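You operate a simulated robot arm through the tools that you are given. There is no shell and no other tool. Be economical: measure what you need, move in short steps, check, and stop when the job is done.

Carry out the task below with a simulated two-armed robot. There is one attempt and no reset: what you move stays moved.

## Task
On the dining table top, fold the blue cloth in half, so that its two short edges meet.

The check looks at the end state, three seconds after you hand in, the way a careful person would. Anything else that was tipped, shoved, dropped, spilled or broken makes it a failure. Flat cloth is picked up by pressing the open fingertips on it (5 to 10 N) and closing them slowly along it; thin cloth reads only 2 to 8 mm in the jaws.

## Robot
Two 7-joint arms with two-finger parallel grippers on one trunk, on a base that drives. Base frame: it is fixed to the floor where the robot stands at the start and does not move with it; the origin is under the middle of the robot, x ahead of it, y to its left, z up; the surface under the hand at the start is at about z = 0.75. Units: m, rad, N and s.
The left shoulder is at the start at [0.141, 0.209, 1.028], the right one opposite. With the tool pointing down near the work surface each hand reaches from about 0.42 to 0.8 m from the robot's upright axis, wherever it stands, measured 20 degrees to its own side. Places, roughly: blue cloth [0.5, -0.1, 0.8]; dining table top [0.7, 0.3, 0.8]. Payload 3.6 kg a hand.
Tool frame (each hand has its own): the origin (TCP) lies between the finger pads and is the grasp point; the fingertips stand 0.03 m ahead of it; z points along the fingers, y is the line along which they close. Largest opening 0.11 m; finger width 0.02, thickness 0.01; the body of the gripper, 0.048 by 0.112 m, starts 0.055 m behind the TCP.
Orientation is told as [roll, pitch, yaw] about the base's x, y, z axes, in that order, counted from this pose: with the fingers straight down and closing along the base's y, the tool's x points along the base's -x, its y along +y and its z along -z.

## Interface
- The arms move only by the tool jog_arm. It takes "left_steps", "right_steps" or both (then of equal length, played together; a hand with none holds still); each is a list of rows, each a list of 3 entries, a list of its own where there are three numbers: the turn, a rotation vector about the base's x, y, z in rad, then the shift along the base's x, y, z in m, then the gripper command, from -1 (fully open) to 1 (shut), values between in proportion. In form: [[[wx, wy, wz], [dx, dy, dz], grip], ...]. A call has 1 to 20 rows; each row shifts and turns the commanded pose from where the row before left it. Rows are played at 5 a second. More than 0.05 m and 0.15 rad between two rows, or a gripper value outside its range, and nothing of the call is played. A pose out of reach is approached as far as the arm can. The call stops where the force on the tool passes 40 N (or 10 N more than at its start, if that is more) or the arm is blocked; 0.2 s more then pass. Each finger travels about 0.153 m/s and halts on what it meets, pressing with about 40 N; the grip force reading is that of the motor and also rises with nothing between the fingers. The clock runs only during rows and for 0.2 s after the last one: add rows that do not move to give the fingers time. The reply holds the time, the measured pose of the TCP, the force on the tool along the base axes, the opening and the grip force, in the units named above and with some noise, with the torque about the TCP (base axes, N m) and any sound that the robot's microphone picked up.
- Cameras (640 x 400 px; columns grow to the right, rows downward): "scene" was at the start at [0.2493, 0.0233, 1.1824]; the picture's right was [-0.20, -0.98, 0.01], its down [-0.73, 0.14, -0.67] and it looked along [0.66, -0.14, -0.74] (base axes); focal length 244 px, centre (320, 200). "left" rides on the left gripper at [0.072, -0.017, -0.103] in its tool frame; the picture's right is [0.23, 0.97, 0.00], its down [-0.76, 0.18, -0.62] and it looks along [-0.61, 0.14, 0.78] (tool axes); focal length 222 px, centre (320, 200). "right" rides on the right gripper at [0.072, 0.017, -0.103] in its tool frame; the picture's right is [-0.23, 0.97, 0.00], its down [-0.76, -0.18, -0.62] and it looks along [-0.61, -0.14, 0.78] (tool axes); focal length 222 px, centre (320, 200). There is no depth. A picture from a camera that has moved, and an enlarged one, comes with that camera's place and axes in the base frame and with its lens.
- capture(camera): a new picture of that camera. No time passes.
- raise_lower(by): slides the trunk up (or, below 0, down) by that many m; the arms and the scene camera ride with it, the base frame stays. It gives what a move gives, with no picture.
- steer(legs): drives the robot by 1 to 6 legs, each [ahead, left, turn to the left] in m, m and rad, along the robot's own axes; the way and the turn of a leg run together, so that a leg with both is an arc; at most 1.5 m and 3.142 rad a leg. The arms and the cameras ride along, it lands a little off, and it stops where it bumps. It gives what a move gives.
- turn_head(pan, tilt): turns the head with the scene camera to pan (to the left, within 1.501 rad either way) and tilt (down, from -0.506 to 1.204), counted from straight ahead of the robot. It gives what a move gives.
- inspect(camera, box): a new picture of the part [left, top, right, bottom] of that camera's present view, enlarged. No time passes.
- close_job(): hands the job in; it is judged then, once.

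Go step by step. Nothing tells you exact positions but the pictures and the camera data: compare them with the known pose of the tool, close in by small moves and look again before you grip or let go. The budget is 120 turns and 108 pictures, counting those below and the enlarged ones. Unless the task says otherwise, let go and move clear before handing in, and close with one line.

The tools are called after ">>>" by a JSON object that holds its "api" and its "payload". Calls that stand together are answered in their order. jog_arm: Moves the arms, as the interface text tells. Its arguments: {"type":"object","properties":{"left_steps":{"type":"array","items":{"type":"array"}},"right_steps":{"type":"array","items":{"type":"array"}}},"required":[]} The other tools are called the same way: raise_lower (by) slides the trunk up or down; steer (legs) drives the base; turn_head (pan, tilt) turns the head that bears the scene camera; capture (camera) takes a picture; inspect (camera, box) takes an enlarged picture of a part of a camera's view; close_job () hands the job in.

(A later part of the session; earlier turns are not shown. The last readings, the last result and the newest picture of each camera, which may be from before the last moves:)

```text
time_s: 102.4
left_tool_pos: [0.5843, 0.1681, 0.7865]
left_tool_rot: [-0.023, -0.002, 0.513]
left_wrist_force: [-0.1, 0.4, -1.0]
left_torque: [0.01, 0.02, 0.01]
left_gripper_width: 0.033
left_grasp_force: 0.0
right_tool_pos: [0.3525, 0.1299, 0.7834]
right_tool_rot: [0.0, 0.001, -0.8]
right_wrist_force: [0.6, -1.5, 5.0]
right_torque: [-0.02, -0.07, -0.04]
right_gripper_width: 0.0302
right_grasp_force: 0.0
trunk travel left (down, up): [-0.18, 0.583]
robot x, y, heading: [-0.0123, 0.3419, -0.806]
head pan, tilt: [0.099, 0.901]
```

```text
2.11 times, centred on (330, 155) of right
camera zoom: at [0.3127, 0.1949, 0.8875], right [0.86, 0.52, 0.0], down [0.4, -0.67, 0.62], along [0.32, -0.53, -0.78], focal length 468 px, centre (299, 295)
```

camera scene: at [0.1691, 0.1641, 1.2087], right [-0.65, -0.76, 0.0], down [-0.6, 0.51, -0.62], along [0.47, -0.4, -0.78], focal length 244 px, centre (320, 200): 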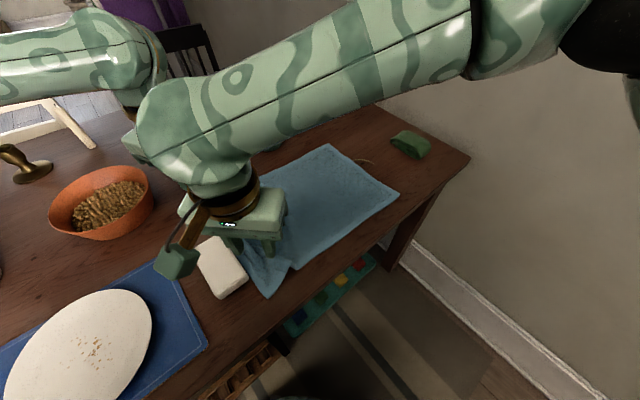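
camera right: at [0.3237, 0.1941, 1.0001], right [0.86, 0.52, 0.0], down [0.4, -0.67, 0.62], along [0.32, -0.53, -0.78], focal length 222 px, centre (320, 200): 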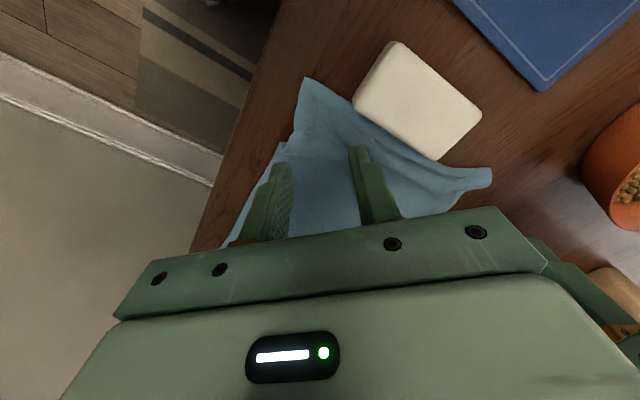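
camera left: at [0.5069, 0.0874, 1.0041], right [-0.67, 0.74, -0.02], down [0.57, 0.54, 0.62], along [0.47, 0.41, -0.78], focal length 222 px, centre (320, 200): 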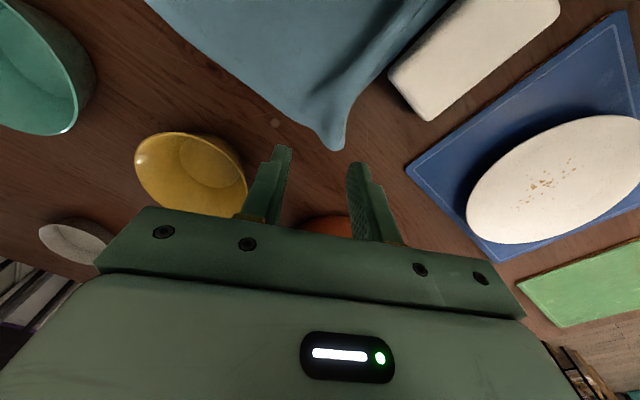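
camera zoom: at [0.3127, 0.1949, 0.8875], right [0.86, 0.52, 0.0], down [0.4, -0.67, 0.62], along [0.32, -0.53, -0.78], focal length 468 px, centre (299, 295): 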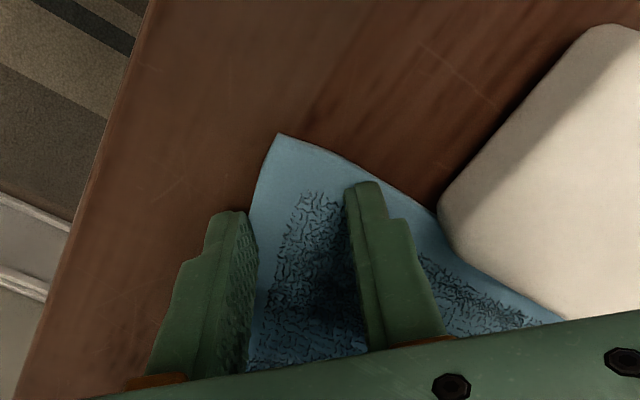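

Left jaws straddle the far tip and the right ones the near corner. I shift the right hand 8 mm closer to the tip, touch down, and close both slowly.

>>> {"api": "jog_arm", "payload": {"left_steps": [[[0, 0, 0], [0, 0, -0.001], 0.4], [[0, 0, 0], [0, 0, -0.001], 0.4], [[0, 0, 0], [0, 0, -0.0005], 0.4], [[0, 0, 0], [0, 0, 0], 0.45], [[0, 0, 0], [0, 0, 0], 0.5], [[0, 0, 0], [0, 0, 0], 0.55], [[0, 0, 0], [0, 0, 0], 0.6], [[0, 0, 0], [0, 0, 0], 0.65], [[0, 0, 0], [0, 0, 0], 0.7], [[0, 0, 0], [0, 0, 0], 0.75], [[0, 0, 0], [0, 0, 0], 0.8], [[0, 0, 0], [0, 0, 0], 0.85], [[0, 0, 0], [0, 0, 0], 0.9], [[0, 0, 0], [0, 0, 0], 0.95], [[0, 0, 0], [0, 0, 0], 1.0], [[0, 0, 0], [0, 0, 0], 1.0]], "right_steps": [[[0, 0, 0], [0, 0, 0.003], 0.45], [[0, 0, 0], [-0.004, 0.006, 0], 0.45], [[0, 0, 0], [0, 0, -0.003], 0.45], [[0, 0, 0], [0, 0, 0], 0.45], [[0, 0, 0], [0, 0, 0], 0.5], [[0, 0, 0], [0, 0, 0], 0.55], [[0, 0, 0], [0, 0, 0], 0.6], [[0, 0, 0], [0, 0, 0], 0.65], [[0, 0, 0], [0, 0, 0], 0.7], [[0, 0, 0], [0, 0, 0], 0.75], [[0, 0, 0], [0, 0, 0], 0.8], [[0, 0, 0], [0, 0, 0], 0.85], [[0, 0, 0], [0, 0, 0], 0.9], [[0, 0, 0], [0, 0, 0], 0.95], [[0, 0, 0], [0, 0, 0], 1.0], [[0, 0, 0], [0, 0, 0], 1.0]]}}

>>> {"api": "inspect", "payload": {"camera": "left", "box": [180, 60, 480, 250]}}

>>> {"api": "inspect", "payload": {"camera": "right", "box": [180, 60, 480, 250]}}

```text
time_s: 105.8
left_tool_pos: [0.5852, 0.1691, 0.7831]
left_tool_rot: [-0.023, -0.002, 0.512]
left_wrist_force: [-0.2, -0.3, 0.3]
left_torque: [-0.02, 0.05, -0.03]
left_gripper_width: 0.003
left_grasp_force: 40.1
right_tool_pos: [0.3483, 0.1365, 0.7831]
right_tool_rot: [0.001, -0.001, -0.799]
right_wrist_force: [0.3, -0.5, 3.1]
right_torque: [0.02, 0.02, 0.02]
right_gripper_width: 0.0
right_grasp_force: 37.1
trunk travel left (down, up): [-0.18, 0.583]
robot x, y, heading: [-0.0091, 0.3466, -0.802]
head pan, tilt: [0.099, 0.901]
```

```text
2.11 times, centred on (330, 155) of left
camera zoom: at [0.5283, 0.1198, 0.8871], right [-0.67, 0.74, -0.02], down [0.57, 0.54, 0.62], along [0.47, 0.41, -0.78], focal length 468 px, centre (299, 295)
```

zoom: 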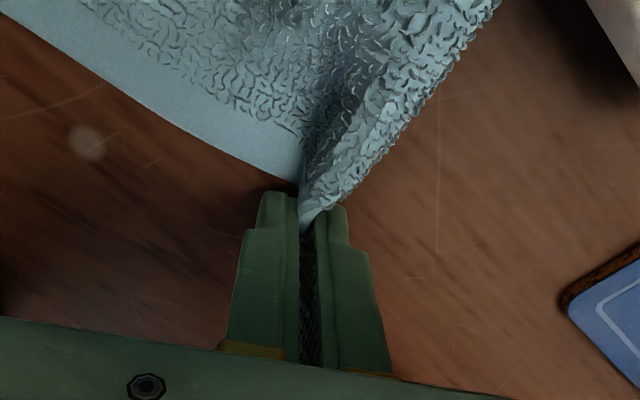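

```text
2.11 times, centred on (330, 155) of right
camera zoom: at [0.3081, 0.2008, 0.8879], right [0.86, 0.52, 0.0], down [0.4, -0.67, 0.62], along [0.32, -0.53, -0.78], focal length 468 px, centre (299, 295)
```

zoom: 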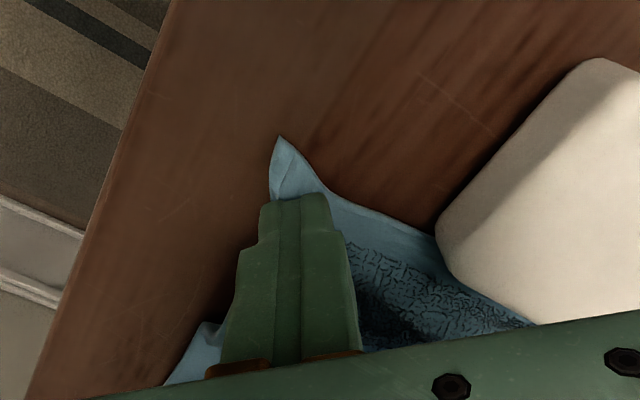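

The left holds the tip (3 mm), but the right closed on nothing. I reopen it and press on the cloth itself a bit further inside.

>>> {"api": "jog_arm", "payload": {"right_steps": [[[0, 0, 0], [0, 0, 0.003], 1.0], [[0, 0, 0], [0, 0, 0.01], 0.45], [[0, 0, 0], [0.007, -0.008, 0], 0.45], [[0, 0, 0], [0, 0, -0.01], 0.45], [[0, 0, 0], [0, 0, -0.003], 0.45], [[0, 0, 0], [0, 0, -0.0005], 0.45], [[0, 0, 0], [0, 0, 0], 0.45]]}}

>>> {"api": "inspect", "payload": {"camera": "right", "box": [180, 60, 480, 250]}}

```text
time_s: 107.4
left_tool_pos: [0.584, 0.1684, 0.784]
left_tool_rot: [-0.022, -0.005, 0.511]
left_wrist_force: [0.0, 0.1, 0.9]
left_torque: [0.01, 0.02, 0.03]
left_gripper_width: 0.0035
left_grasp_force: 40.1
right_tool_pos: [0.3551, 0.1298, 0.7826]
right_tool_rot: [-0.001, -0.001, -0.799]
right_wrist_force: [-0.6, -1.7, 7.6]
right_torque: [-0.07, 0.0, -0.04]
right_gripper_width: 0.03
right_grasp_force: 0.0
trunk travel left (down, up): [-0.18, 0.583]
robot x, y, heading: [-0.0104, 0.3449, -0.801]
head pan, tilt: [0.099, 0.901]
```

```text
2.11 times, centred on (330, 155) of right
camera zoom: at [0.3151, 0.1939, 0.8874], right [0.86, 0.52, 0.0], down [0.4, -0.67, 0.62], along [0.32, -0.53, -0.78], focal length 468 px, centre (299, 295)
```

zoom: 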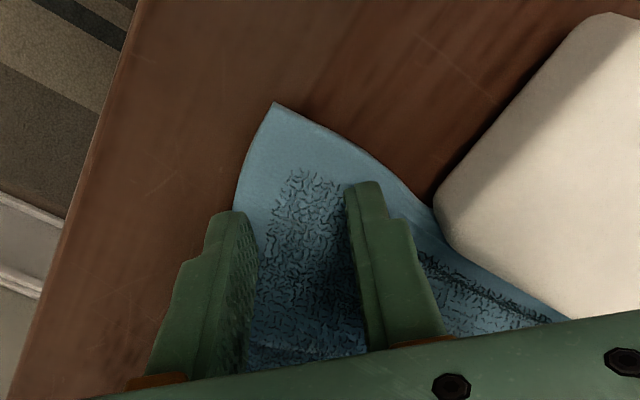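

>>> {"api": "jog_arm", "payload": {"right_steps": [[[0, 0, 0], [0, 0, 0.006], 0.45], [[0, 0, 0], [-0.004, 0.005, 0], 0.65], [[0, 0, 0], [0, 0, 0], 0.65], [[0, 0, 0], [0, 0, -0.006], 0.65], [[0, 0, 0], [0, 0, 0], 0.65], [[0, 0, 0], [0, 0, 0], 0.7], [[0, 0, 0], [0, 0, 0], 0.74], [[0, 0, 0], [0, 0, 0], 0.78], [[0, 0, 0], [0, 0, 0], 0.82], [[0, 0, 0], [0, 0, 0], 0.86], [[0, 0, 0], [0, 0, 0], 0.9], [[0, 0, 0], [0, 0, 0], 0.94], [[0, 0, 0], [0, 0, 0], 0.98], [[0, 0, 0], [0, 0, 0], 1.0], [[0, 0, 0], [0, 0, 0], 1.0]]}}

>>> {"api": "inspect", "payload": {"camera": "right", "box": [180, 60, 480, 250]}}

```text
time_s: 110.6
left_tool_pos: [0.5842, 0.1699, 0.7841]
left_tool_rot: [-0.025, -0.004, 0.513]
left_wrist_force: [-0.7, -0.8, -0.8]
left_torque: [0.01, 0.02, 0.01]
left_gripper_width: 0.0032
left_grasp_force: 40.3
right_tool_pos: [0.3511, 0.1344, 0.7826]
right_tool_rot: [0.002, -0.002, -0.8]
right_wrist_force: [2.7, -0.1, 28.6]
right_torque: [-0.02, -0.13, -0.02]
right_gripper_width: 0.0
right_grasp_force: 37.7
trunk travel left (down, up): [-0.18, 0.583]
robot x, y, heading: [-0.013, 0.344, -0.803]
head pan, tilt: [0.099, 0.901]
```

```text
2.11 times, centred on (330, 155) of right
camera zoom: at [0.3112, 0.1986, 0.8867], right [0.86, 0.52, 0.0], down [0.4, -0.67, 0.62], along [0.32, -0.53, -0.78], focal length 468 px, centre (299, 295)
```

zoom: 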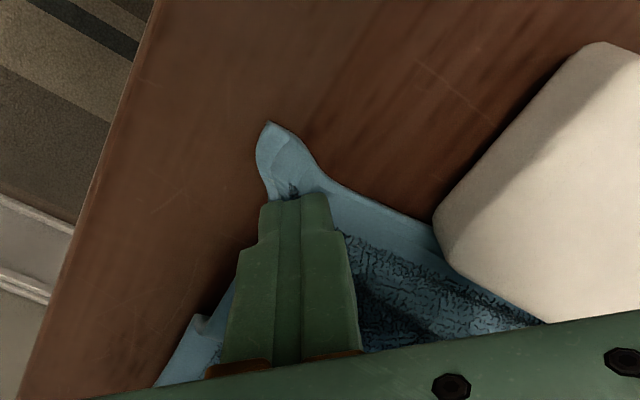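

The small opening let the ridge slip beneath the fingertips. I go back to the 3.5 cm opening slightly further inside, as worked before.

>>> {"api": "jog_arm", "payload": {"right_steps": [[[0, 0, 0], [0, 0, 0.008], 1.0], [[0, 0, 0], [0, 0, 0.008], 0.38], [[0, 0, 0], [0.006, -0.006, 0], 0.38], [[0, 0, 0], [0, 0, -0.012], 0.38], [[0, 0, 0], [0, 0, -0.0035], 0.38], [[0, 0, 0], [0, 0, 0], 0.38], [[0, 0, 0], [0, 0, 0], 0.44], [[0, 0, 0], [0, 0, 0], 0.5], [[0, 0, 0], [0, 0, 0], 0.56], [[0, 0, 0], [0, 0, 0], 0.62], [[0, 0, 0], [0, 0, 0], 0.68], [[0, 0, 0], [0, 0, 0], 0.74], [[0, 0, 0], [0, 0, 0], 0.8], [[0, 0, 0], [0, 0, 0], 0.86], [[0, 0, 0], [0, 0, 0], 0.92], [[0, 0, 0], [0, 0, 0], 0.97], [[0, 0, 0], [0, 0, 0], 1.0], [[0, 0, 0], [0, 0, 0], 1.0]]}}

>>> {"api": "inspect", "payload": {"camera": "right", "box": [180, 60, 480, 250]}}

```text
time_s: 114.4
left_tool_pos: [0.5853, 0.1689, 0.7834]
left_tool_rot: [-0.022, -0.005, 0.511]
left_wrist_force: [-1.9, -0.9, 0.2]
left_torque: [-0.01, 0.08, 0.02]
left_gripper_width: 0.0032
left_grasp_force: 39.7
right_tool_pos: [0.3575, 0.1296, 0.7834]
right_tool_rot: [0.0, 0.001, -0.801]
right_wrist_force: [1.9, 0.0, 10.7]
right_torque: [0.01, -0.11, -0.05]
right_gripper_width: 0.0026
right_grasp_force: 40.0
trunk travel left (down, up): [-0.18, 0.583]
robot x, y, heading: [-0.0097, 0.3402, -0.804]
head pan, tilt: [0.099, 0.901]
```

```text
2.11 times, centred on (330, 155) of right
camera zoom: at [0.318, 0.1941, 0.8874], right [0.86, 0.52, 0.0], down [0.4, -0.67, 0.62], along [0.32, -0.53, -0.78], focal length 468 px, centre (299, 295)
```

zoom: 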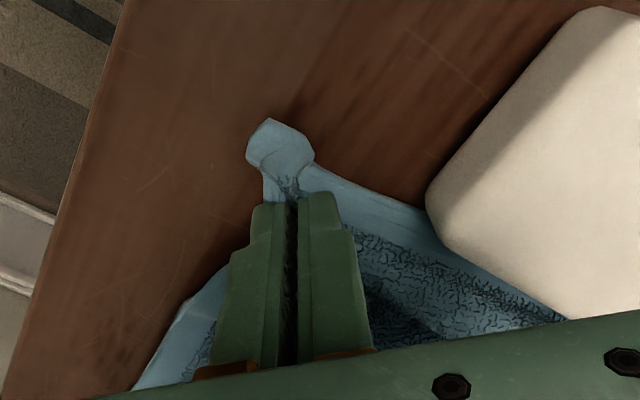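

Both corners are held now. The right edge lies at y≈−0.222, so the crease should come at y≈−0.03. I lift only 6 cm and carry the edge over low.

>>> {"api": "jog_arm", "payload": {"left_steps": [[[0, 0, 0], [0, -0.002, 0.015], 1.0], [[0, 0, 0], [0, -0.01, 0.015], 1.0], [[0, 0, 0], [-0.003, -0.02, 0.015], 1.0], [[0, 0, 0], [-0.005, -0.025, 0.01], 1.0], [[0, 0, 0], [-0.005, -0.025, 0.005], 1.0]], "right_steps": [[[0, 0, 0], [0, -0.002, 0.015], 1.0], [[0, 0, 0], [0, -0.005, 0.015], 1.0], [[0, 0, 0], [0, -0.01, 0.015], 1.0], [[0, 0, 0], [0, -0.01, 0.01], 1.0], [[0, 0, 0], [0, -0.01, 0.005], 1.0]]}}

>>> {"api": "capture", "payload": {"camera": "scene"}}

```text
time_s: 115.6
left_tool_pos: [0.5722, 0.0854, 0.8443]
left_tool_rot: [-0.02, -0.006, 0.511]
left_wrist_force: [0.5, -0.6, 0.0]
left_torque: [0.02, 0.02, 0.04]
left_gripper_width: 0.0033
left_grasp_force: 39.8
right_tool_pos: [0.3589, 0.091, 0.8423]
right_tool_rot: [0.0, 0.003, -0.798]
right_wrist_force: [0.4, 0.0, 0.9]
right_torque: [0.01, -0.01, -0.03]
right_gripper_width: 0.0024
right_grasp_force: 40.2
trunk travel left (down, up): [-0.18, 0.583]
robot x, y, heading: [-0.011, 0.3423, -0.804]
head pan, tilt: [0.099, 0.901]
```

```text
19 pictures are left
camera scene: at [0.1401, 0.1939, 1.2084], right [-0.65, -0.76, 0.0], down [-0.6, 0.51, -0.62], along [0.47, -0.4, -0.78], focal length 244 px, centre (320, 200)
```

scene: 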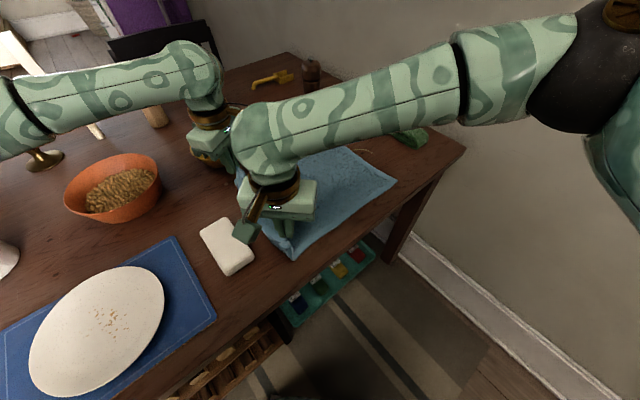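

The right edge has not moved. I drive −y 0.29 with the edge held low.

>>> {"api": "steer", "payload": {"legs": [[0.2085, -0.2016, 0]]}}

>>> {"api": "capture", "payload": {"camera": "right"}}

>>> {"api": "capture", "payload": {"camera": "left"}}

```text
time_s: 117.6
left_tool_pos: [0.5714, -0.212, 0.8447]
left_tool_rot: [-0.02, -0.002, 0.505]
left_wrist_force: [-0.4, 0.1, 0.2]
left_torque: [0.05, 0.02, 0.0]
left_gripper_width: 0.0029
left_grasp_force: 40.5
right_tool_pos: [0.3581, -0.2053, 0.8424]
right_tool_rot: [0.002, 0.003, -0.806]
right_wrist_force: [-0.3, 0.4, 0.4]
right_torque: [0.0, 0.01, -0.03]
right_gripper_width: 0.0024
right_grasp_force: 40.3
trunk travel left (down, up): [-0.18, 0.583]
robot x, y, heading: [-0.0086, 0.0456, -0.807]
head pan, tilt: [0.099, 0.901]
```

```text
18 pictures are left
camera right: at [0.3182, -0.1406, 0.9459], right [0.86, 0.51, 0.0], down [0.4, -0.67, 0.62], along [0.32, -0.54, -0.78], focal length 222 px, centre (320, 200)
```

right: 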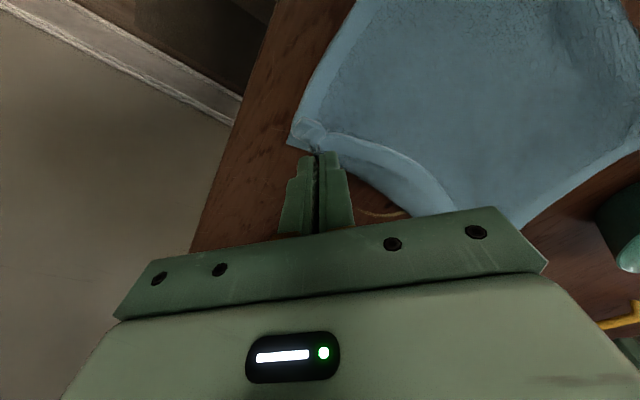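

```text
17 pictures are left
camera left: at [0.5145, -0.2608, 0.9469], right [-0.67, 0.74, -0.02], down [0.57, 0.53, 0.62], along [0.47, 0.4, -0.78], focal length 222 px, centre (320, 200)
```

left: 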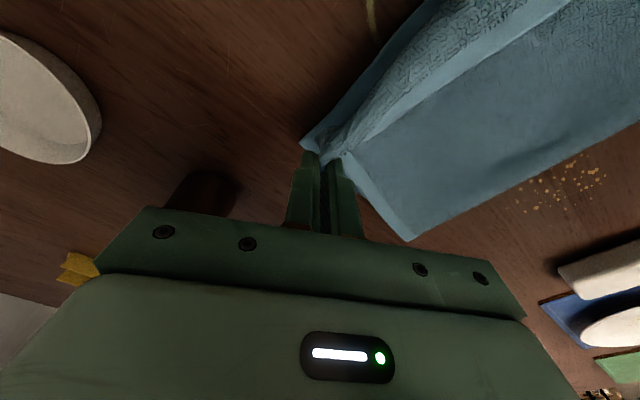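

The crease is now at y≈−0.037 and the lower corners at (0.594, −0.216) and (0.338, −0.228). That is the middle, so I lower both hands and release.

>>> {"api": "jog_arm", "payload": {"left_steps": [[[0, 0, 0], [0.003, 0.001, -0.02], 1.0], [[0, 0, 0], [0.003, 0.001, -0.02], 1.0], [[0, 0, 0], [0, 0, -0.012], 1.0], [[0, 0, 0], [0, 0, 0], 0.85], [[0, 0, 0], [0, 0, 0], 0.7], [[0, 0, 0], [0, 0, 0], 0.5], [[0, 0, 0], [0, 0, 0], 0.3], [[0, 0, 0], [0, 0, 0], 0.3], [[0, 0, 0], [0, 0, 0.02], 0.3], [[0, 0, 0], [0, 0, 0.04], 0.3], [[0, 0, 0], [0, 0, 0.04], 0.3]], "right_steps": [[[0, 0, 0], [0.001, -0.002, -0.02], 1.0], [[0, 0, 0], [0.001, -0.002, -0.02], 1.0], [[0, 0, 0], [0, 0, -0.01], 1.0], [[0, 0, 0], [0, 0, 0], 0.85], [[0, 0, 0], [0, 0, 0], 0.7], [[0, 0, 0], [0, 0, 0], 0.5], [[0, 0, 0], [0, 0, 0], 0.3], [[0, 0, 0], [0, 0, 0], 0.3], [[0, 0, 0], [0, 0, 0.02], 0.3], [[0, 0, 0], [0, 0, 0.04], 0.3], [[0, 0, 0], [0, 0, 0.04], 0.3]]}}

>>> {"api": "capture", "payload": {"camera": "right"}}

```text
time_s: 120.0
left_tool_pos: [0.5737, -0.2102, 0.8931]
left_tool_rot: [-0.022, -0.003, 0.505]
left_wrist_force: [-0.4, 0.0, 0.1]
left_torque: [0.0, -0.02, -0.01]
left_gripper_width: 0.0384
left_grasp_force: 0.1
right_tool_pos: [0.3569, -0.2088, 0.894]
right_tool_rot: [-0.001, 0.001, -0.805]
right_wrist_force: [-0.8, -0.4, 0.1]
right_torque: [-0.02, 0.03, -0.01]
right_gripper_width: 0.0386
right_grasp_force: 0.0
trunk travel left (down, up): [-0.18, 0.583]
robot x, y, heading: [-0.0118, 0.0502, -0.807]
head pan, tilt: [0.099, 0.901]
```

```text
16 pictures are left
camera right: at [0.3181, -0.1435, 0.9976], right [0.86, 0.51, 0.0], down [0.4, -0.67, 0.62], along [0.32, -0.54, -0.78], focal length 222 px, centre (320, 200)
```

right: 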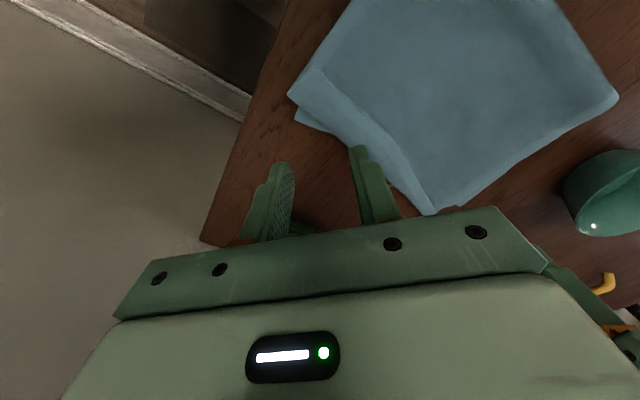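

Much better. I withdraw the hands and inspect the edge.

>>> {"api": "jog_arm", "payload": {"left_steps": [[[0, 0, 0], [-0.01, 0.038, 0.01], 0.3], [[0, 0, 0], [-0.01, 0.038, 0.01], 0.3], [[0, 0, 0], [-0.01, 0.038, 0.01], 0.3], [[0, 0, 0], [-0.005, 0.04, 0.01], 0.3], [[0, 0, 0], [-0.005, 0.04, 0.01], 0.3], [[0, 0, 0], [-0.005, 0.03, 0.01], 0.3]], "right_steps": [[[0, 0, 0], [-0.03, -0.015, 0.01], 0.3], [[0, 0, 0], [-0.03, -0.015, 0.01], 0.3], [[0, 0, 0], [-0.03, -0.015, 0.01], 0.3], [[0, 0, 0], [-0.03, -0.015, 0.0], 0.3], [[0, 0, 0], [-0.03, -0.005, 0], 0.3], [[0, 0, 0], [-0.02, 0, 0], 0.3]]}}

>>> {"api": "inspect", "payload": {"camera": "scene", "box": [160, 110, 400, 290]}}

```text
time_s: 121.4
left_tool_pos: [0.5318, 0.0178, 0.9518]
left_tool_rot: [-0.023, -0.002, 0.505]
left_wrist_force: [-0.3, 0.5, -0.5]
left_torque: [0.04, 0.0, 0.03]
left_gripper_width: 0.0384
left_grasp_force: 0.1
right_tool_pos: [0.1886, -0.273, 0.9232]
right_tool_rot: [0.0, -0.001, -0.807]
right_wrist_force: [-0.8, 0.5, 0.0]
right_torque: [0.01, 0.02, 0.01]
right_gripper_width: 0.0385
right_grasp_force: 0.0
trunk travel left (down, up): [-0.18, 0.583]
robot x, y, heading: [-0.0091, 0.0493, -0.809]
head pan, tilt: [0.099, 0.901]
```

```text
2.22 times, centred on (280, 200) of scene
camera zoom: at [0.1393, -0.0998, 1.2087], right [-0.65, -0.76, 0.0], down [-0.59, 0.51, -0.62], along [0.47, -0.41, -0.78], focal length 542 px, centre (409, 200)
```

zoom: 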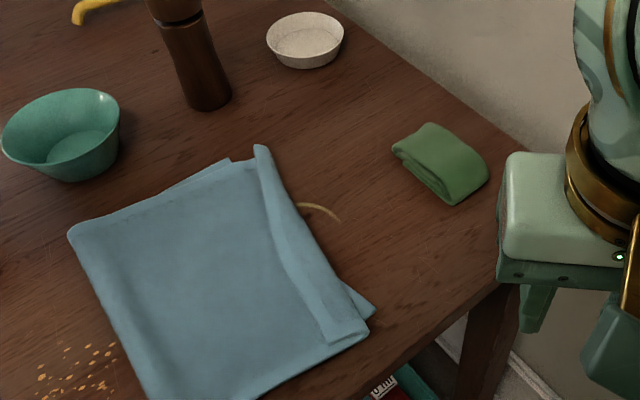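

>>> {"api": "inspect", "payload": {"camera": "scene", "box": [235, 165, 305, 210]}}

>>> {"api": "inspect", "payload": {"camera": "scene", "box": [265, 215, 335, 265]}}

```text
8.89 times, centred on (270, 188) of scene
camera zoom: at [0.1393, -0.0998, 1.2087], right [-0.65, -0.76, 0.0], down [-0.59, 0.51, -0.62], along [0.47, -0.41, -0.78], focal length 2169 px, centre (764, 311)
```

zoom: 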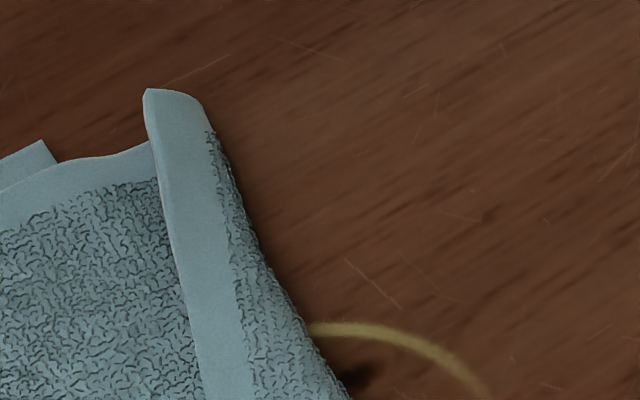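

```text
8.00 times, centred on (300, 240) of scene
camera zoom: at [0.1393, -0.0998, 1.2087], right [-0.65, -0.76, 0.0], down [-0.59, 0.51, -0.62], along [0.47, -0.41, -0.78], focal length 1952 px, centre (480, -120)
```

zoom: 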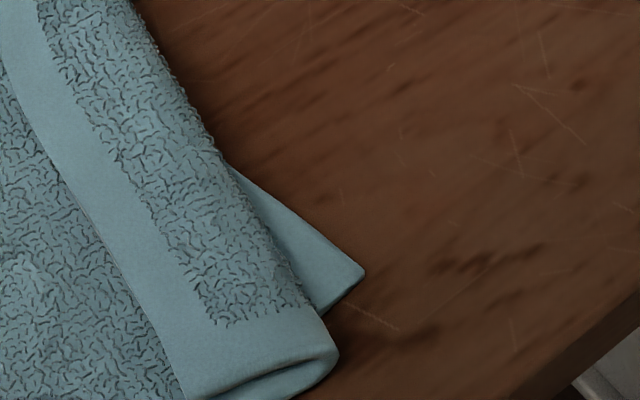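

A lip is left: about 3 cm at the near end and 1 cm at the far end, and the far end overshoots the lower edge by some 3 cm. I first pinch the far roll with the left hand to move it back, and look before gripping.

>>> {"api": "jog_arm", "payload": {"left_steps": [[[0, 0, -0.03], [0.005, -0.038, 0], 0.1], [[0, 0, -0.03], [0.005, -0.038, 0], 0.1], [[0, 0, -0.03], [0.005, -0.038, -0.015], 0.1], [[0, 0, -0.03], [0.005, -0.038, -0.02], 0.1], [[0, 0, -0.03], [0.005, -0.038, -0.02], 0.1], [[0, 0, -0.03], [0.005, -0.038, -0.02], 0.1], [[0, 0, -0.03], [0.0, -0.038, -0.03], 0.1], [[0, 0, 0], [0, 0, 0], 0.1]]}}

>>> {"api": "inspect", "payload": {"camera": "left", "box": [180, 60, 480, 250]}}

```text
time_s: 123.2
left_tool_pos: [0.5586, -0.2505, 0.8434]
left_tool_rot: [-0.024, -0.005, 0.293]
left_wrist_force: [0.0, 0.2, -0.2]
left_torque: [-0.03, 0.02, -0.02]
left_gripper_width: 0.0496
left_grasp_force: 0.0
right_tool_pos: [0.1897, -0.2722, 0.9233]
right_tool_rot: [0.0, -0.001, -0.805]
right_wrist_force: [-0.3, 0.3, -0.1]
right_torque: [0.0, -0.02, -0.01]
right_gripper_width: 0.0386
right_grasp_force: 0.1
trunk travel left (down, up): [-0.18, 0.583]
robot x, y, heading: [-0.0097, 0.0505, -0.814]
head pan, tilt: [0.099, 0.901]
```

```text
2.11 times, centred on (330, 155) of left
camera zoom: at [0.4927, -0.2861, 0.9469], right [-0.5, 0.87, -0.02], down [0.67, 0.4, 0.62], along [0.55, 0.29, -0.78], focal length 468 px, centre (299, 295)
```

zoom: 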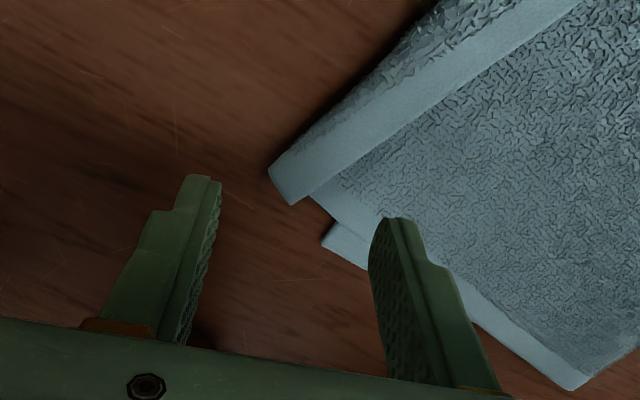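

The far roll is at about (0.575, −0.253), beyond the lower edge at y −0.222, so the jaws can take only the top layer. I descend and pinch it.

>>> {"api": "jog_arm", "payload": {"left_steps": [[[0, 0, 0], [0.003, -0.003, -0.02], 0.36], [[0, 0, 0], [0, 0, -0.02], 0.36], [[0, 0, 0], [0, 0, -0.01], 0.36], [[0, 0, 0], [0, 0, -0.004], 0.36], [[0, 0, 0], [0, 0, -0.002], 0.36], [[0, 0, 0], [0, 0, 0], 0.45], [[0, 0, 0], [0, 0, 0], 0.55], [[0, 0, 0], [0, 0, 0], 0.65], [[0, 0, 0], [0, 0, 0], 0.75], [[0, 0, 0], [0, 0, 0], 0.85], [[0, 0, 0], [0, 0, 0], 0.95], [[0, 0, 0], [0, 0, 0], 1.0], [[0, 0, 0], [0, 0, 0], 1.0]]}}

>>> {"api": "inspect", "payload": {"camera": "left", "box": [180, 60, 480, 250]}}

```text
time_s: 126.0
left_tool_pos: [0.5627, -0.2552, 0.789]
left_tool_rot: [-0.023, -0.003, 0.294]
left_wrist_force: [0.2, 0.6, -0.2]
left_torque: [0.0, 0.0, 0.01]
left_gripper_width: 0.0028
left_grasp_force: 39.8
right_tool_pos: [0.191, -0.2736, 0.9227]
right_tool_rot: [0.001, 0.0, -0.807]
right_wrist_force: [-0.2, 0.3, -0.6]
right_torque: [-0.02, -0.01, -0.01]
right_gripper_width: 0.0387
right_grasp_force: 0.0
trunk travel left (down, up): [-0.18, 0.583]
robot x, y, heading: [-0.0094, 0.0496, -0.807]
head pan, tilt: [0.099, 0.901]
```

```text
2.11 times, centred on (330, 155) of left
camera zoom: at [0.4983, -0.2902, 0.8926], right [-0.5, 0.87, -0.02], down [0.67, 0.4, 0.62], along [0.55, 0.29, -0.78], focal length 468 px, centre (299, 295)
```

zoom: 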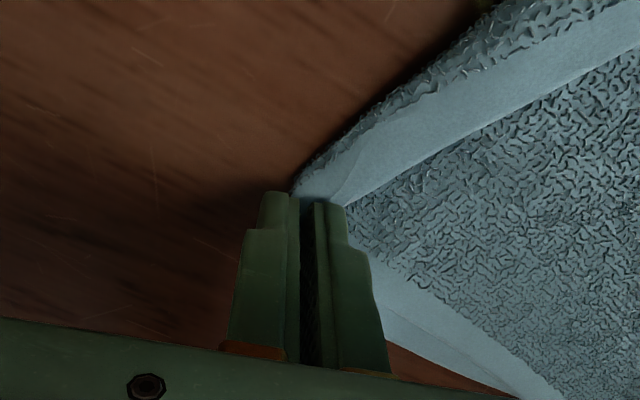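

The far roll is held. I lift 2 cm, shift it (+0.012, +0.05) and set it down.

>>> {"api": "jog_arm", "payload": {"left_steps": [[[0, 0, 0], [0, 0, 0.02], 1.0], [[0, 0, 0], [0.004, 0.016, 0.008], 1.0], [[0, 0, 0], [0.005, 0.017, 0], 1.0], [[0, 0, 0], [0.005, 0.017, -0.006], 1.0], [[0, 0, 0], [0, 0, -0.018], 1.0], [[0, 0, 0], [0, 0, 0], 0.85], [[0, 0, 0], [0, 0, 0], 0.7], [[0, 0, 0], [0, 0, 0], 0.5], [[0, 0, 0], [0, 0, 0], 0.3], [[0, 0, 0], [0, 0, 0.02], 0.3], [[0, 0, 0], [0, 0, 0.04], 0.3]]}}

>>> {"api": "inspect", "payload": {"camera": "left", "box": [180, 0, 540, 250]}}

```text
time_s: 128.4
left_tool_pos: [0.5782, -0.2057, 0.8555]
left_tool_rot: [-0.022, -0.002, 0.292]
left_wrist_force: [-0.3, 0.1, -0.2]
left_torque: [-0.01, -0.01, -0.01]
left_gripper_width: 0.0385
left_grasp_force: 0.1
right_tool_pos: [0.1894, -0.2741, 0.9222]
right_tool_rot: [0.0, 0.0, -0.807]
right_wrist_force: [0.0, 0.2, 0.1]
right_torque: [-0.02, 0.0, 0.0]
right_gripper_width: 0.0384
right_grasp_force: 0.2
trunk travel left (down, up): [-0.18, 0.583]
robot x, y, heading: [-0.0129, 0.0504, -0.81]
head pan, tilt: [0.099, 0.901]
```

```text
1.60 times, centred on (360, 125) of left
camera zoom: at [0.5127, -0.2421, 0.9587], right [-0.5, 0.87, -0.02], down [0.67, 0.4, 0.62], along [0.55, 0.29, -0.78], focal length 355 px, centre (256, 320)
```

zoom: 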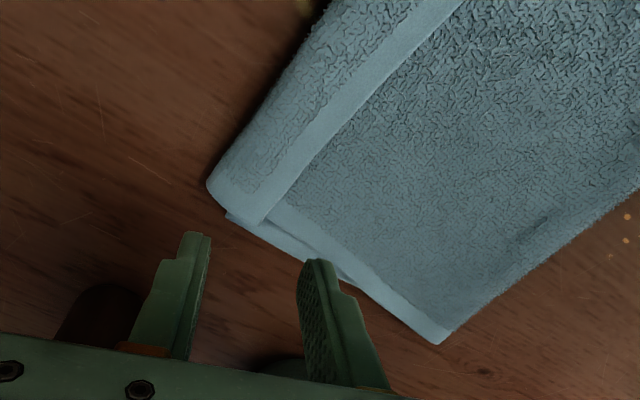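

The far end is neat, but the lip is now about 3–4 cm wide all along. I will flip it outward with the open fingertips of the right hand, sweeping from inside towards −y with a small rise, and then set the flat edge in place.

>>> {"api": "jog_arm", "payload": {"left_steps": [[[0, 0, 0], [-0.002, 0.02, 0.03], 0.3], [[0, 0, 0], [-0.002, 0.03, 0.03], 0.3], [[0, 0, 0], [0.0, 0.03, 0.02], 0.3], [[0, 0, 0], [0.0, 0.03, 0.02], 0.3], [[0, 0, 0], [0.0, 0.03, 0], 0.3], [[0, 0, 0], [0, 0.03, 0], 0.3], [[0, 0, 0], [0, 0.03, 0], 0.3], [[0, 0, 0], [0, 0, 0], 0.3]], "right_steps": [[[0, 0, -0.109], [0.03, 0.019, -0.002], -1], [[0, 0, -0.109], [0.03, 0.019, -0.002], -1], [[0, 0, -0.109], [0.03, 0.019, -0.01], -1], [[0, 0, -0.109], [0.03, 0.019, -0.015], -1], [[0, 0, -0.109], [0.03, 0.019, -0.015], -1], [[0, 0, -0.109], [0.03, 0.019, -0.02], -1], [[0, 0, -0.109], [0.03, 0.019, -0.03], -1], [[0, 0, 0], [0, 0.0, -0.025], -1]]}}

>>> {"api": "inspect", "payload": {"camera": "right", "box": [160, 60, 500, 260]}}

```text
time_s: 130.2
left_tool_pos: [0.5759, -0.001, 0.9553]
left_tool_rot: [-0.021, -0.001, 0.294]
left_wrist_force: [0.0, -0.6, -0.2]
left_torque: [0.0, -0.01, 0.01]
left_gripper_width: 0.0385
left_grasp_force: 0.1
right_tool_pos: [0.3963, -0.1413, 0.8041]
right_tool_rot: [0.001, 0.001, -1.571]
right_wrist_force: [-0.4, 0.2, -1.3]
right_torque: [0.0, -0.02, 0.02]
right_gripper_width: 0.1099
right_grasp_force: 0.0
trunk travel left (down, up): [-0.18, 0.583]
robot x, y, heading: [-0.0101, 0.048, -0.809]
head pan, tilt: [0.099, 0.901]
```

```text
1.88 times, centred on (330, 160) of right
camera zoom: at [0.4128, -0.0679, 0.9077], right [0.97, -0.23, 0.0], down [-0.18, -0.76, 0.62], along [-0.14, -0.61, -0.78], focal length 418 px, centre (301, 275)
```

zoom: 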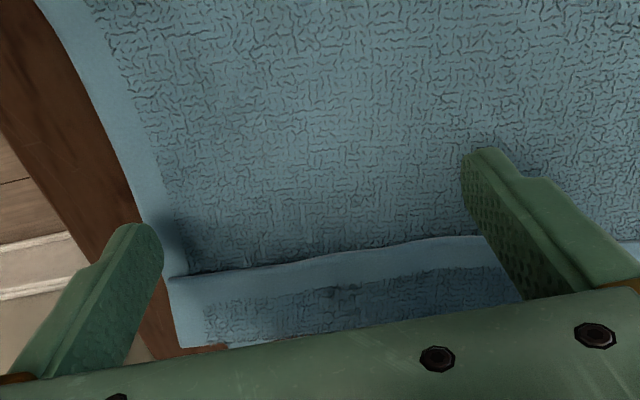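

>>> {"api": "jog_arm", "payload": {"right_steps": [[[0, 0, 0], [0.012, 0, -0.008], -1], [[0, 0, 0], [0, 0, -0.004], -1], [[0, 0, 0], [0, -0.01, -0.001], -1], [[0, 0, 0], [0, -0.01, 0], -1], [[0, 0, 0], [0, -0.01, 0], -1], [[0, 0, 0], [0, -0.01, 0.002], -1], [[0, 0, 0], [0, -0.01, 0.004], -1], [[0, 0, 0], [0, -0.01, 0.004], -1], [[0, 0, 0], [0, -0.01, 0.004], -1], [[0, 0, 0], [0, -0.01, 0.003], -1], [[0, 0, 0], [0, -0.012, 0], -1], [[0, 0, 0], [0, -0.012, -0.003], -1], [[0, 0, 0], [0, -0.012, -0.004], -1], [[0, 0, 0], [0, -0.012, -0.004], -1], [[0, 0, 0], [0, 0, 0.03], -1], [[0, 0, 0], [0, 0.02, 0.04], -1]]}}

>>> {"api": "capture", "payload": {"camera": "right"}}

```text
time_s: 133.6
left_tool_pos: [0.5775, -0.0008, 0.9558]
left_tool_rot: [-0.023, -0.002, 0.294]
left_wrist_force: [-0.1, 0.0, 0.4]
left_torque: [-0.04, 0.0, -0.02]
left_gripper_width: 0.0385
left_grasp_force: 0.0
right_tool_pos: [0.4095, -0.2513, 0.8662]
right_tool_rot: [-0.003, -0.001, -1.569]
right_wrist_force: [-0.5, 0.4, 0.4]
right_torque: [0.0, 0.02, -0.02]
right_gripper_width: 0.11
right_grasp_force: 0.1
trunk travel left (down, up): [-0.18, 0.583]
robot x, y, heading: [-0.0134, 0.048, -0.812]
head pan, tilt: [0.099, 0.901]
```

```text
8 pictures are left
camera right: at [0.4252, -0.1775, 0.969], right [0.97, -0.23, 0.0], down [-0.18, -0.76, 0.62], along [-0.14, -0.61, -0.78], focal length 222 px, centre (320, 200)
```

right: 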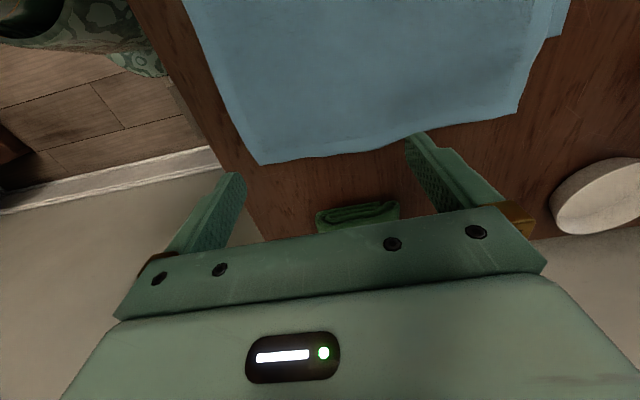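

The sweep unrolled the lip completely: the top edge lies flat at y≈−0.282, against −0.225 for the lower edge. Now the overhang is a single layer and the edge points outward, so I can grip it near its corners without making a lip. I position both hands.

>>> {"api": "jog_arm", "payload": {"left_steps": [[[0, 0, -0.122], [-0.001, -0.028, 0], 0.36], [[0, 0, -0.122], [-0.001, -0.028, 0], 0.36], [[0, 0, -0.122], [-0.001, -0.028, -0.01], 0.36], [[0, 0, -0.122], [-0.002, -0.028, -0.015], 0.36], [[0, 0, -0.122], [-0.002, -0.029, -0.02], 0.36], [[0, 0, -0.122], [-0.002, -0.029, -0.02], 0.36], [[0, 0, -0.122], [-0.002, -0.029, -0.02], 0.36], [[0, 0, -0.122], [-0.002, -0.029, -0.025], 0.36], [[0, 0, -0.122], [0, -0.029, -0.03], 0.36], [[0, 0, 0], [0, 0, -0.01], 0.36], [[0, 0, 0], [0, 0, 0], 0.36]], "right_steps": [[[0, 0, 0], [-0.005, -0.0015, 0], 0.36], [[0, 0, 0], [-0.005, -0.0015, 0], 0.36], [[0, 0, 0], [-0.005, -0.0015, 0], 0.36], [[0, 0, 0], [-0.005, -0.0015, 0], 0.36], [[0, 0, 0], [-0.005, -0.0015, -0.005], 0.36], [[0, 0, 0], [-0.005, -0.0015, -0.005], 0.36], [[0, 0, 0], [-0.005, -0.0015, -0.01], 0.36], [[0, 0, 0], [-0.005, -0.0015, -0.013], 0.36], [[0, 0, 0], [-0.0015, -0.002, -0.015], 0.36], [[0, 0, 0], [0, 0, -0.012], 0.36], [[0, 0, 0], [0, 0, 0], 0.36]]}}

>>> {"api": "inspect", "payload": {"camera": "right", "box": [180, 60, 640, 260]}}

>>> {"api": "inspect", "payload": {"camera": "left", "box": [180, 60, 480, 250]}}

```text
time_s: 136.0
left_tool_pos: [0.5626, -0.2647, 0.8058]
left_tool_rot: [-0.023, -0.001, -0.806]
left_wrist_force: [-0.5, -0.2, -0.9]
left_torque: [-0.01, -0.01, 0.04]
left_gripper_width: 0.0349
left_grasp_force: 0.1
right_tool_pos: [0.3691, -0.2634, 0.8052]
right_tool_rot: [0.0, 0.0, -1.569]
right_wrist_force: [0.7, -0.8, -1.0]
right_torque: [0.02, 0.03, 0.0]
right_gripper_width: 0.0352
right_grasp_force: 0.0
trunk travel left (down, up): [-0.18, 0.583]
robot x, y, heading: [-0.008, 0.0512, -0.81]
head pan, tilt: [0.099, 0.901]
```

```text
1.39 times, centred on (410, 160) of right
camera zoom: at [0.3845, -0.19, 0.91], right [0.97, -0.23, 0.0], down [-0.18, -0.76, 0.62], along [-0.14, -0.61, -0.78], focal length 309 px, centre (195, 256)
```

zoom: 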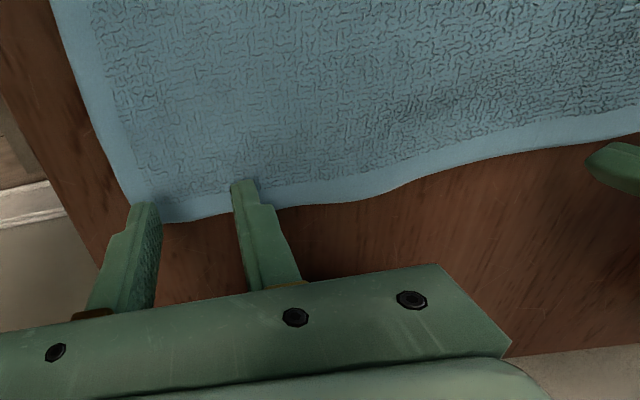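

```text
2.11 times, centred on (330, 155) of left
camera zoom: at [0.5026, -0.2227, 0.9094], right [0.54, 0.84, -0.02], down [0.67, -0.42, 0.62], along [0.51, -0.35, -0.78], focal length 468 px, centre (299, 295)
```

zoom: 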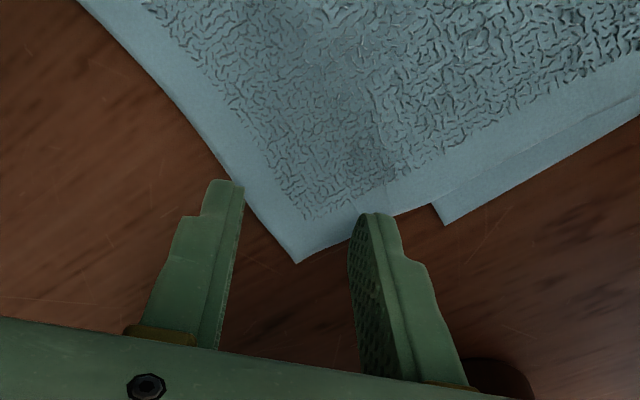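

Both hands sit over the single-layer overhang. I shift slightly towards the corner tips, press down and close.

>>> {"api": "jog_arm", "payload": {"left_steps": [[[0, 0, 0], [0.007, -0.004, -0.01], 0.36], [[0, 0, 0], [0, 0, -0.01], 0.36], [[0, 0, 0], [0, 0, -0.003], 0.36], [[0, 0, 0], [0, 0, -0.0018], 0.36], [[0, 0, 0], [0, 0, 0], 0.36]], "right_steps": [[[0, 0, 0], [0.002, -0.007, -0.01], 0.36], [[0, 0, 0], [0, 0, -0.01], 0.36], [[0, 0, 0], [0, 0, -0.0025], 0.36], [[0, 0, 0], [0, 0, -0.0013], 0.36], [[0, 0, 0], [0, 0, 0], 0.36]]}}

```text
time_s: 137.2
left_tool_pos: [0.5683, -0.2662, 0.7836]
left_tool_rot: [-0.022, -0.005, -0.804]
left_wrist_force: [1.7, -1.2, 9.6]
left_torque: [0.07, -0.15, -0.02]
left_gripper_width: 0.0352
left_grasp_force: 0.0
right_tool_pos: [0.3702, -0.2704, 0.7841]
right_tool_rot: [0.001, 0.0, -1.568]
right_wrist_force: [-2.0, -1.0, 14.7]
right_torque: [0.03, 0.25, 0.05]
right_gripper_width: 0.0356
right_grasp_force: 0.0
trunk travel left (down, up): [-0.18, 0.583]
robot x, y, heading: [-0.0129, 0.0478, -0.807]
head pan, tilt: [0.099, 0.901]
```

Good contact on both, so I close slowly.

>>> {"api": "jog_arm", "payload": {"left_steps": [[[0, 0, 0], [0, 0, 0], 0.42], [[0, 0, 0], [0, 0, 0], 0.48], [[0, 0, 0], [0, 0, 0], 0.54], [[0, 0, 0], [0, 0, 0], 0.6], [[0, 0, 0], [0, 0, 0], 0.66], [[0, 0, 0], [0, 0, 0], 0.72], [[0, 0, 0], [0, 0, 0], 0.78], [[0, 0, 0], [0, 0, 0], 0.84], [[0, 0, 0], [0, 0, 0], 0.9], [[0, 0, 0], [0, 0, 0], 0.96], [[0, 0, 0], [0, 0, 0], 1.0], [[0, 0, 0], [0, 0, 0], 1.0]], "right_steps": [[[0, 0, 0], [0, 0, 0.0005], 0.42], [[0, 0, 0], [0, 0, 0], 0.48], [[0, 0, 0], [0, 0, 0], 0.54], [[0, 0, 0], [0, 0, 0], 0.6], [[0, 0, 0], [0, 0, 0], 0.66], [[0, 0, 0], [0, 0, 0], 0.72], [[0, 0, 0], [0, 0, 0], 0.78], [[0, 0, 0], [0, 0, 0], 0.84], [[0, 0, 0], [0, 0, 0], 0.9], [[0, 0, 0], [0, 0, 0], 0.96], [[0, 0, 0], [0, 0, 0], 1.0], [[0, 0, 0], [0, 0, 0], 1.0]]}}

```text
time_s: 139.8
left_tool_pos: [0.5664, -0.2657, 0.7827]
left_tool_rot: [-0.023, -0.005, -0.804]
left_wrist_force: [-6.2, 1.4, 17.3]
left_torque: [0.12, 0.16, -0.02]
left_gripper_width: 0.0041
left_grasp_force: 39.8
right_tool_pos: [0.3699, -0.2686, 0.783]
right_tool_rot: [0.001, -0.003, -1.569]
right_wrist_force: [6.0, -1.1, 8.1]
right_torque: [0.06, -0.18, 0.04]
right_gripper_width: 0.0036
right_grasp_force: 40.6
trunk travel left (down, up): [-0.18, 0.583]
robot x, y, heading: [-0.0137, 0.0495, -0.81]
head pan, tilt: [0.099, 0.901]
```

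Both hold the top layer. I open the fold upward, then lay the edge back low so that it meets the lower edge (shift of +0.054 left hand, +0.050 right hand).

>>> {"api": "jog_arm", "payload": {"left_steps": [[[0, 0, 0], [0, 0.012, 0.02], 1.0], [[0, 0, 0], [0, 0.02, 0.02], 1.0], [[0, 0, 0], [0, 0.03, 0.02], 1.0], [[0, 0, 0], [0, 0.035, 0.015], 1.0], [[0, 0, 0], [0, 0.035, 0.01], 1.0], [[0, 0, 0], [0, 0.04, 0], 1.0], [[0, 0, 0], [0, 0.039, 0], 1.0], [[0, 0, 0], [0.002, -0.04, -0.01], 1.0], [[0, 0, 0], [0.002, -0.04, -0.015], 1.0], [[0, 0, 0], [0.002, -0.035, -0.02], 1.0], [[0, 0, 0], [0.003, -0.025, -0.02], 1.0], [[0, 0, 0], [0.003, -0.017, -0.014], 1.0], [[0, 0, 0], [0, 0, 0], 1.0]], "right_steps": [[[0, 0, 0], [0, 0.012, 0.02], 1.0], [[0, 0, 0], [0, 0.02, 0.02], 1.0], [[0, 0, 0], [0, 0.03, 0.02], 1.0], [[0, 0, 0], [0, 0.035, 0.015], 1.0], [[0, 0, 0], [0, 0.035, 0.01], 1.0], [[0, 0, 0], [0, 0.035, 0], 1.0], [[0, 0, 0], [0, 0.035, 0], 1.0], [[0, 0, 0], [0, -0.038, -0.01], 1.0], [[0, 0, 0], [0, -0.038, -0.015], 1.0], [[0, 0, 0], [0, -0.035, -0.02], 1.0], [[0, 0, 0], [0, -0.025, -0.02], 1.0], [[0, 0, 0], [0, -0.017, -0.014], 1.0], [[0, 0, 0], [0, 0, 0], 1.0]]}}

>>> {"api": "capture", "payload": {"camera": "left"}}

```text
time_s: 142.6
left_tool_pos: [0.5789, -0.2122, 0.7886]
left_tool_rot: [-0.029, 0.002, -0.807]
left_wrist_force: [-26.6, -2.0, 2.5]
left_torque: [-0.01, 0.88, -0.08]
left_gripper_width: 0.004
left_grasp_force: 40.0
right_tool_pos: [0.3756, -0.2296, 0.7896]
right_tool_rot: [0.002, -0.001, -1.568]
right_wrist_force: [26.8, 3.1, 0.3]
right_torque: [0.08, -0.79, 0.06]
right_gripper_width: 0.0038
right_grasp_force: 40.3
right hand out of reach, approached as far as the arm can: row 7
trunk travel left (down, up): [-0.18, 0.583]
robot x, y, heading: [-0.0093, 0.0503, -0.806]
head pan, tilt: [0.099, 0.901]
```

```text
5 pictures are left
camera left: at [0.5189, -0.1704, 0.8914], right [0.55, 0.84, -0.03], down [0.67, -0.42, 0.62], along [0.51, -0.35, -0.79], focal length 222 px, centre (320, 200)
```

left: 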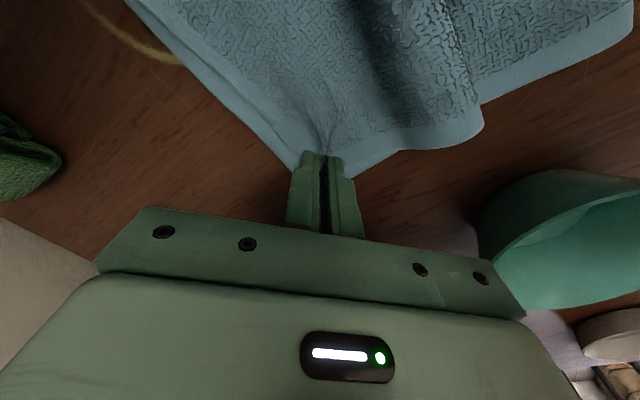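

The hands are a little too far apart (26 N). I relax that, correct the right hand by +1.1 cm in y, and release with only a small opening.

>>> {"api": "jog_arm", "payload": {"left_steps": [[[0, 0, 0], [-0.006, 0, 0.002], 1.0], [[0, 0, 0], [-0.006, 0, 0], 1.0], [[0, 0, 0], [0, 0, -0.003], 1.0], [[0, 0, 0], [0, 0, 0], 0.9], [[0, 0, 0], [0, 0, 0], 0.8], [[0, 0, 0], [0, 0, 0], 0.7], [[0, 0, 0], [0, 0, 0], 0.7], [[0, 0, 0], [0, 0, 0.01], 0.7], [[0, 0, 0], [0, 0, 0.03], 0.7], [[0, 0, 0], [0, 0, 0.04], 0.7]], "right_steps": [[[0, 0, 0], [-0.001, 0.005, 0.002], 1.0], [[0, 0, 0], [-0.001, 0.006, 0], 1.0], [[0, 0, 0], [0, 0, -0.003], 1.0], [[0, 0, 0], [0, 0, 0], 0.9], [[0, 0, 0], [0, 0, 0], 0.8], [[0, 0, 0], [0, 0, 0], 0.7], [[0, 0, 0], [0, 0, 0], 0.7], [[0, 0, 0], [0, 0, 0.01], 0.7], [[0, 0, 0], [0, 0, 0.03], 0.7], [[0, 0, 0], [0, 0, 0.04], 0.7]]}}

>>> {"api": "jog_arm", "payload": {"left_steps": [[[0, 0, 0], [-0.002, 0.03, 0.02], 0.7], [[0, 0, 0], [-0.002, 0.035, 0.02], 0.7], [[0, 0, 0], [0, 0.038, 0.01], 0.7], [[0, 0, 0], [0, 0.038, 0.01], 0.7], [[0, 0, 0], [0, 0.038, 0], 0.7], [[0, 0, 0], [0, 0.038, 0], 0.7]], "right_steps": [[[0, 0, 0], [-0.03, -0.015, 0.01], 0.7], [[0, 0, 0], [-0.03, -0.015, 0.01], 0.7], [[0, 0, 0], [-0.03, -0.015, 0.01], 0.7], [[0, 0, 0], [-0.03, -0.01, 0.0], 0.7], [[0, 0, 0], [-0.03, -0.005, 0], 0.7], [[0, 0, 0], [-0.03, 0, 0], 0.7]]}}

>>> {"api": "inspect", "payload": {"camera": "scene", "box": [160, 130, 380, 280]}}

```text
time_s: 144.8
left_tool_pos: [0.5646, -0.2112, 0.866]
left_tool_rot: [-0.023, 0.0, -0.804]
left_wrist_force: [-0.6, 0.5, -0.4]
left_torque: [-0.03, 0.02, 0.03]
left_gripper_width: 0.0165
left_grasp_force: 0.1
right_tool_pos: [0.3694, -0.2163, 0.8709]
right_tool_rot: [-0.003, 0.001, -1.569]
right_wrist_force: [-0.6, -0.6, -0.2]
right_torque: [-0.01, -0.01, 0.03]
right_gripper_width: 0.0165
right_grasp_force: 0.0
trunk travel left (down, up): [-0.18, 0.583]
robot x, y, heading: [-0.0127, 0.0489, -0.808]
head pan, tilt: [0.099, 0.901]
```

```text
time_s: 146.2
left_tool_pos: [0.5616, 0.0083, 0.9235]
left_tool_rot: [-0.023, -0.004, -0.805]
left_wrist_force: [-0.8, -0.2, 0.0]
left_torque: [-0.01, -0.04, 0.0]
left_gripper_width: 0.0165
left_grasp_force: 0.2
right_tool_pos: [0.1876, -0.2798, 0.8998]
right_tool_rot: [0.001, 0.0, -1.57]
right_wrist_force: [-0.4, 0.1, -0.5]
right_torque: [-0.02, -0.02, -0.02]
right_gripper_width: 0.0165
right_grasp_force: 0.0
trunk travel left (down, up): [-0.18, 0.583]
robot x, y, heading: [-0.0093, 0.0531, -0.81]
head pan, tilt: [0.099, 0.901]
```

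```text
2.67 times, centred on (270, 205) of scene
camera zoom: at [0.1389, -0.0992, 1.2089], right [-0.65, -0.76, 0.0], down [-0.59, 0.51, -0.62], along [0.47, -0.41, -0.78], focal length 651 px, centre (453, 187)
```

zoom: 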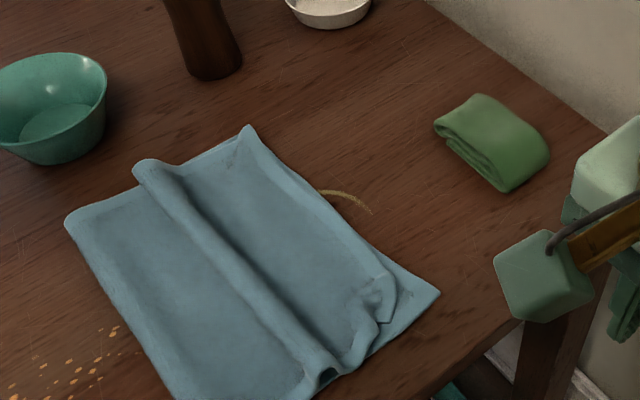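

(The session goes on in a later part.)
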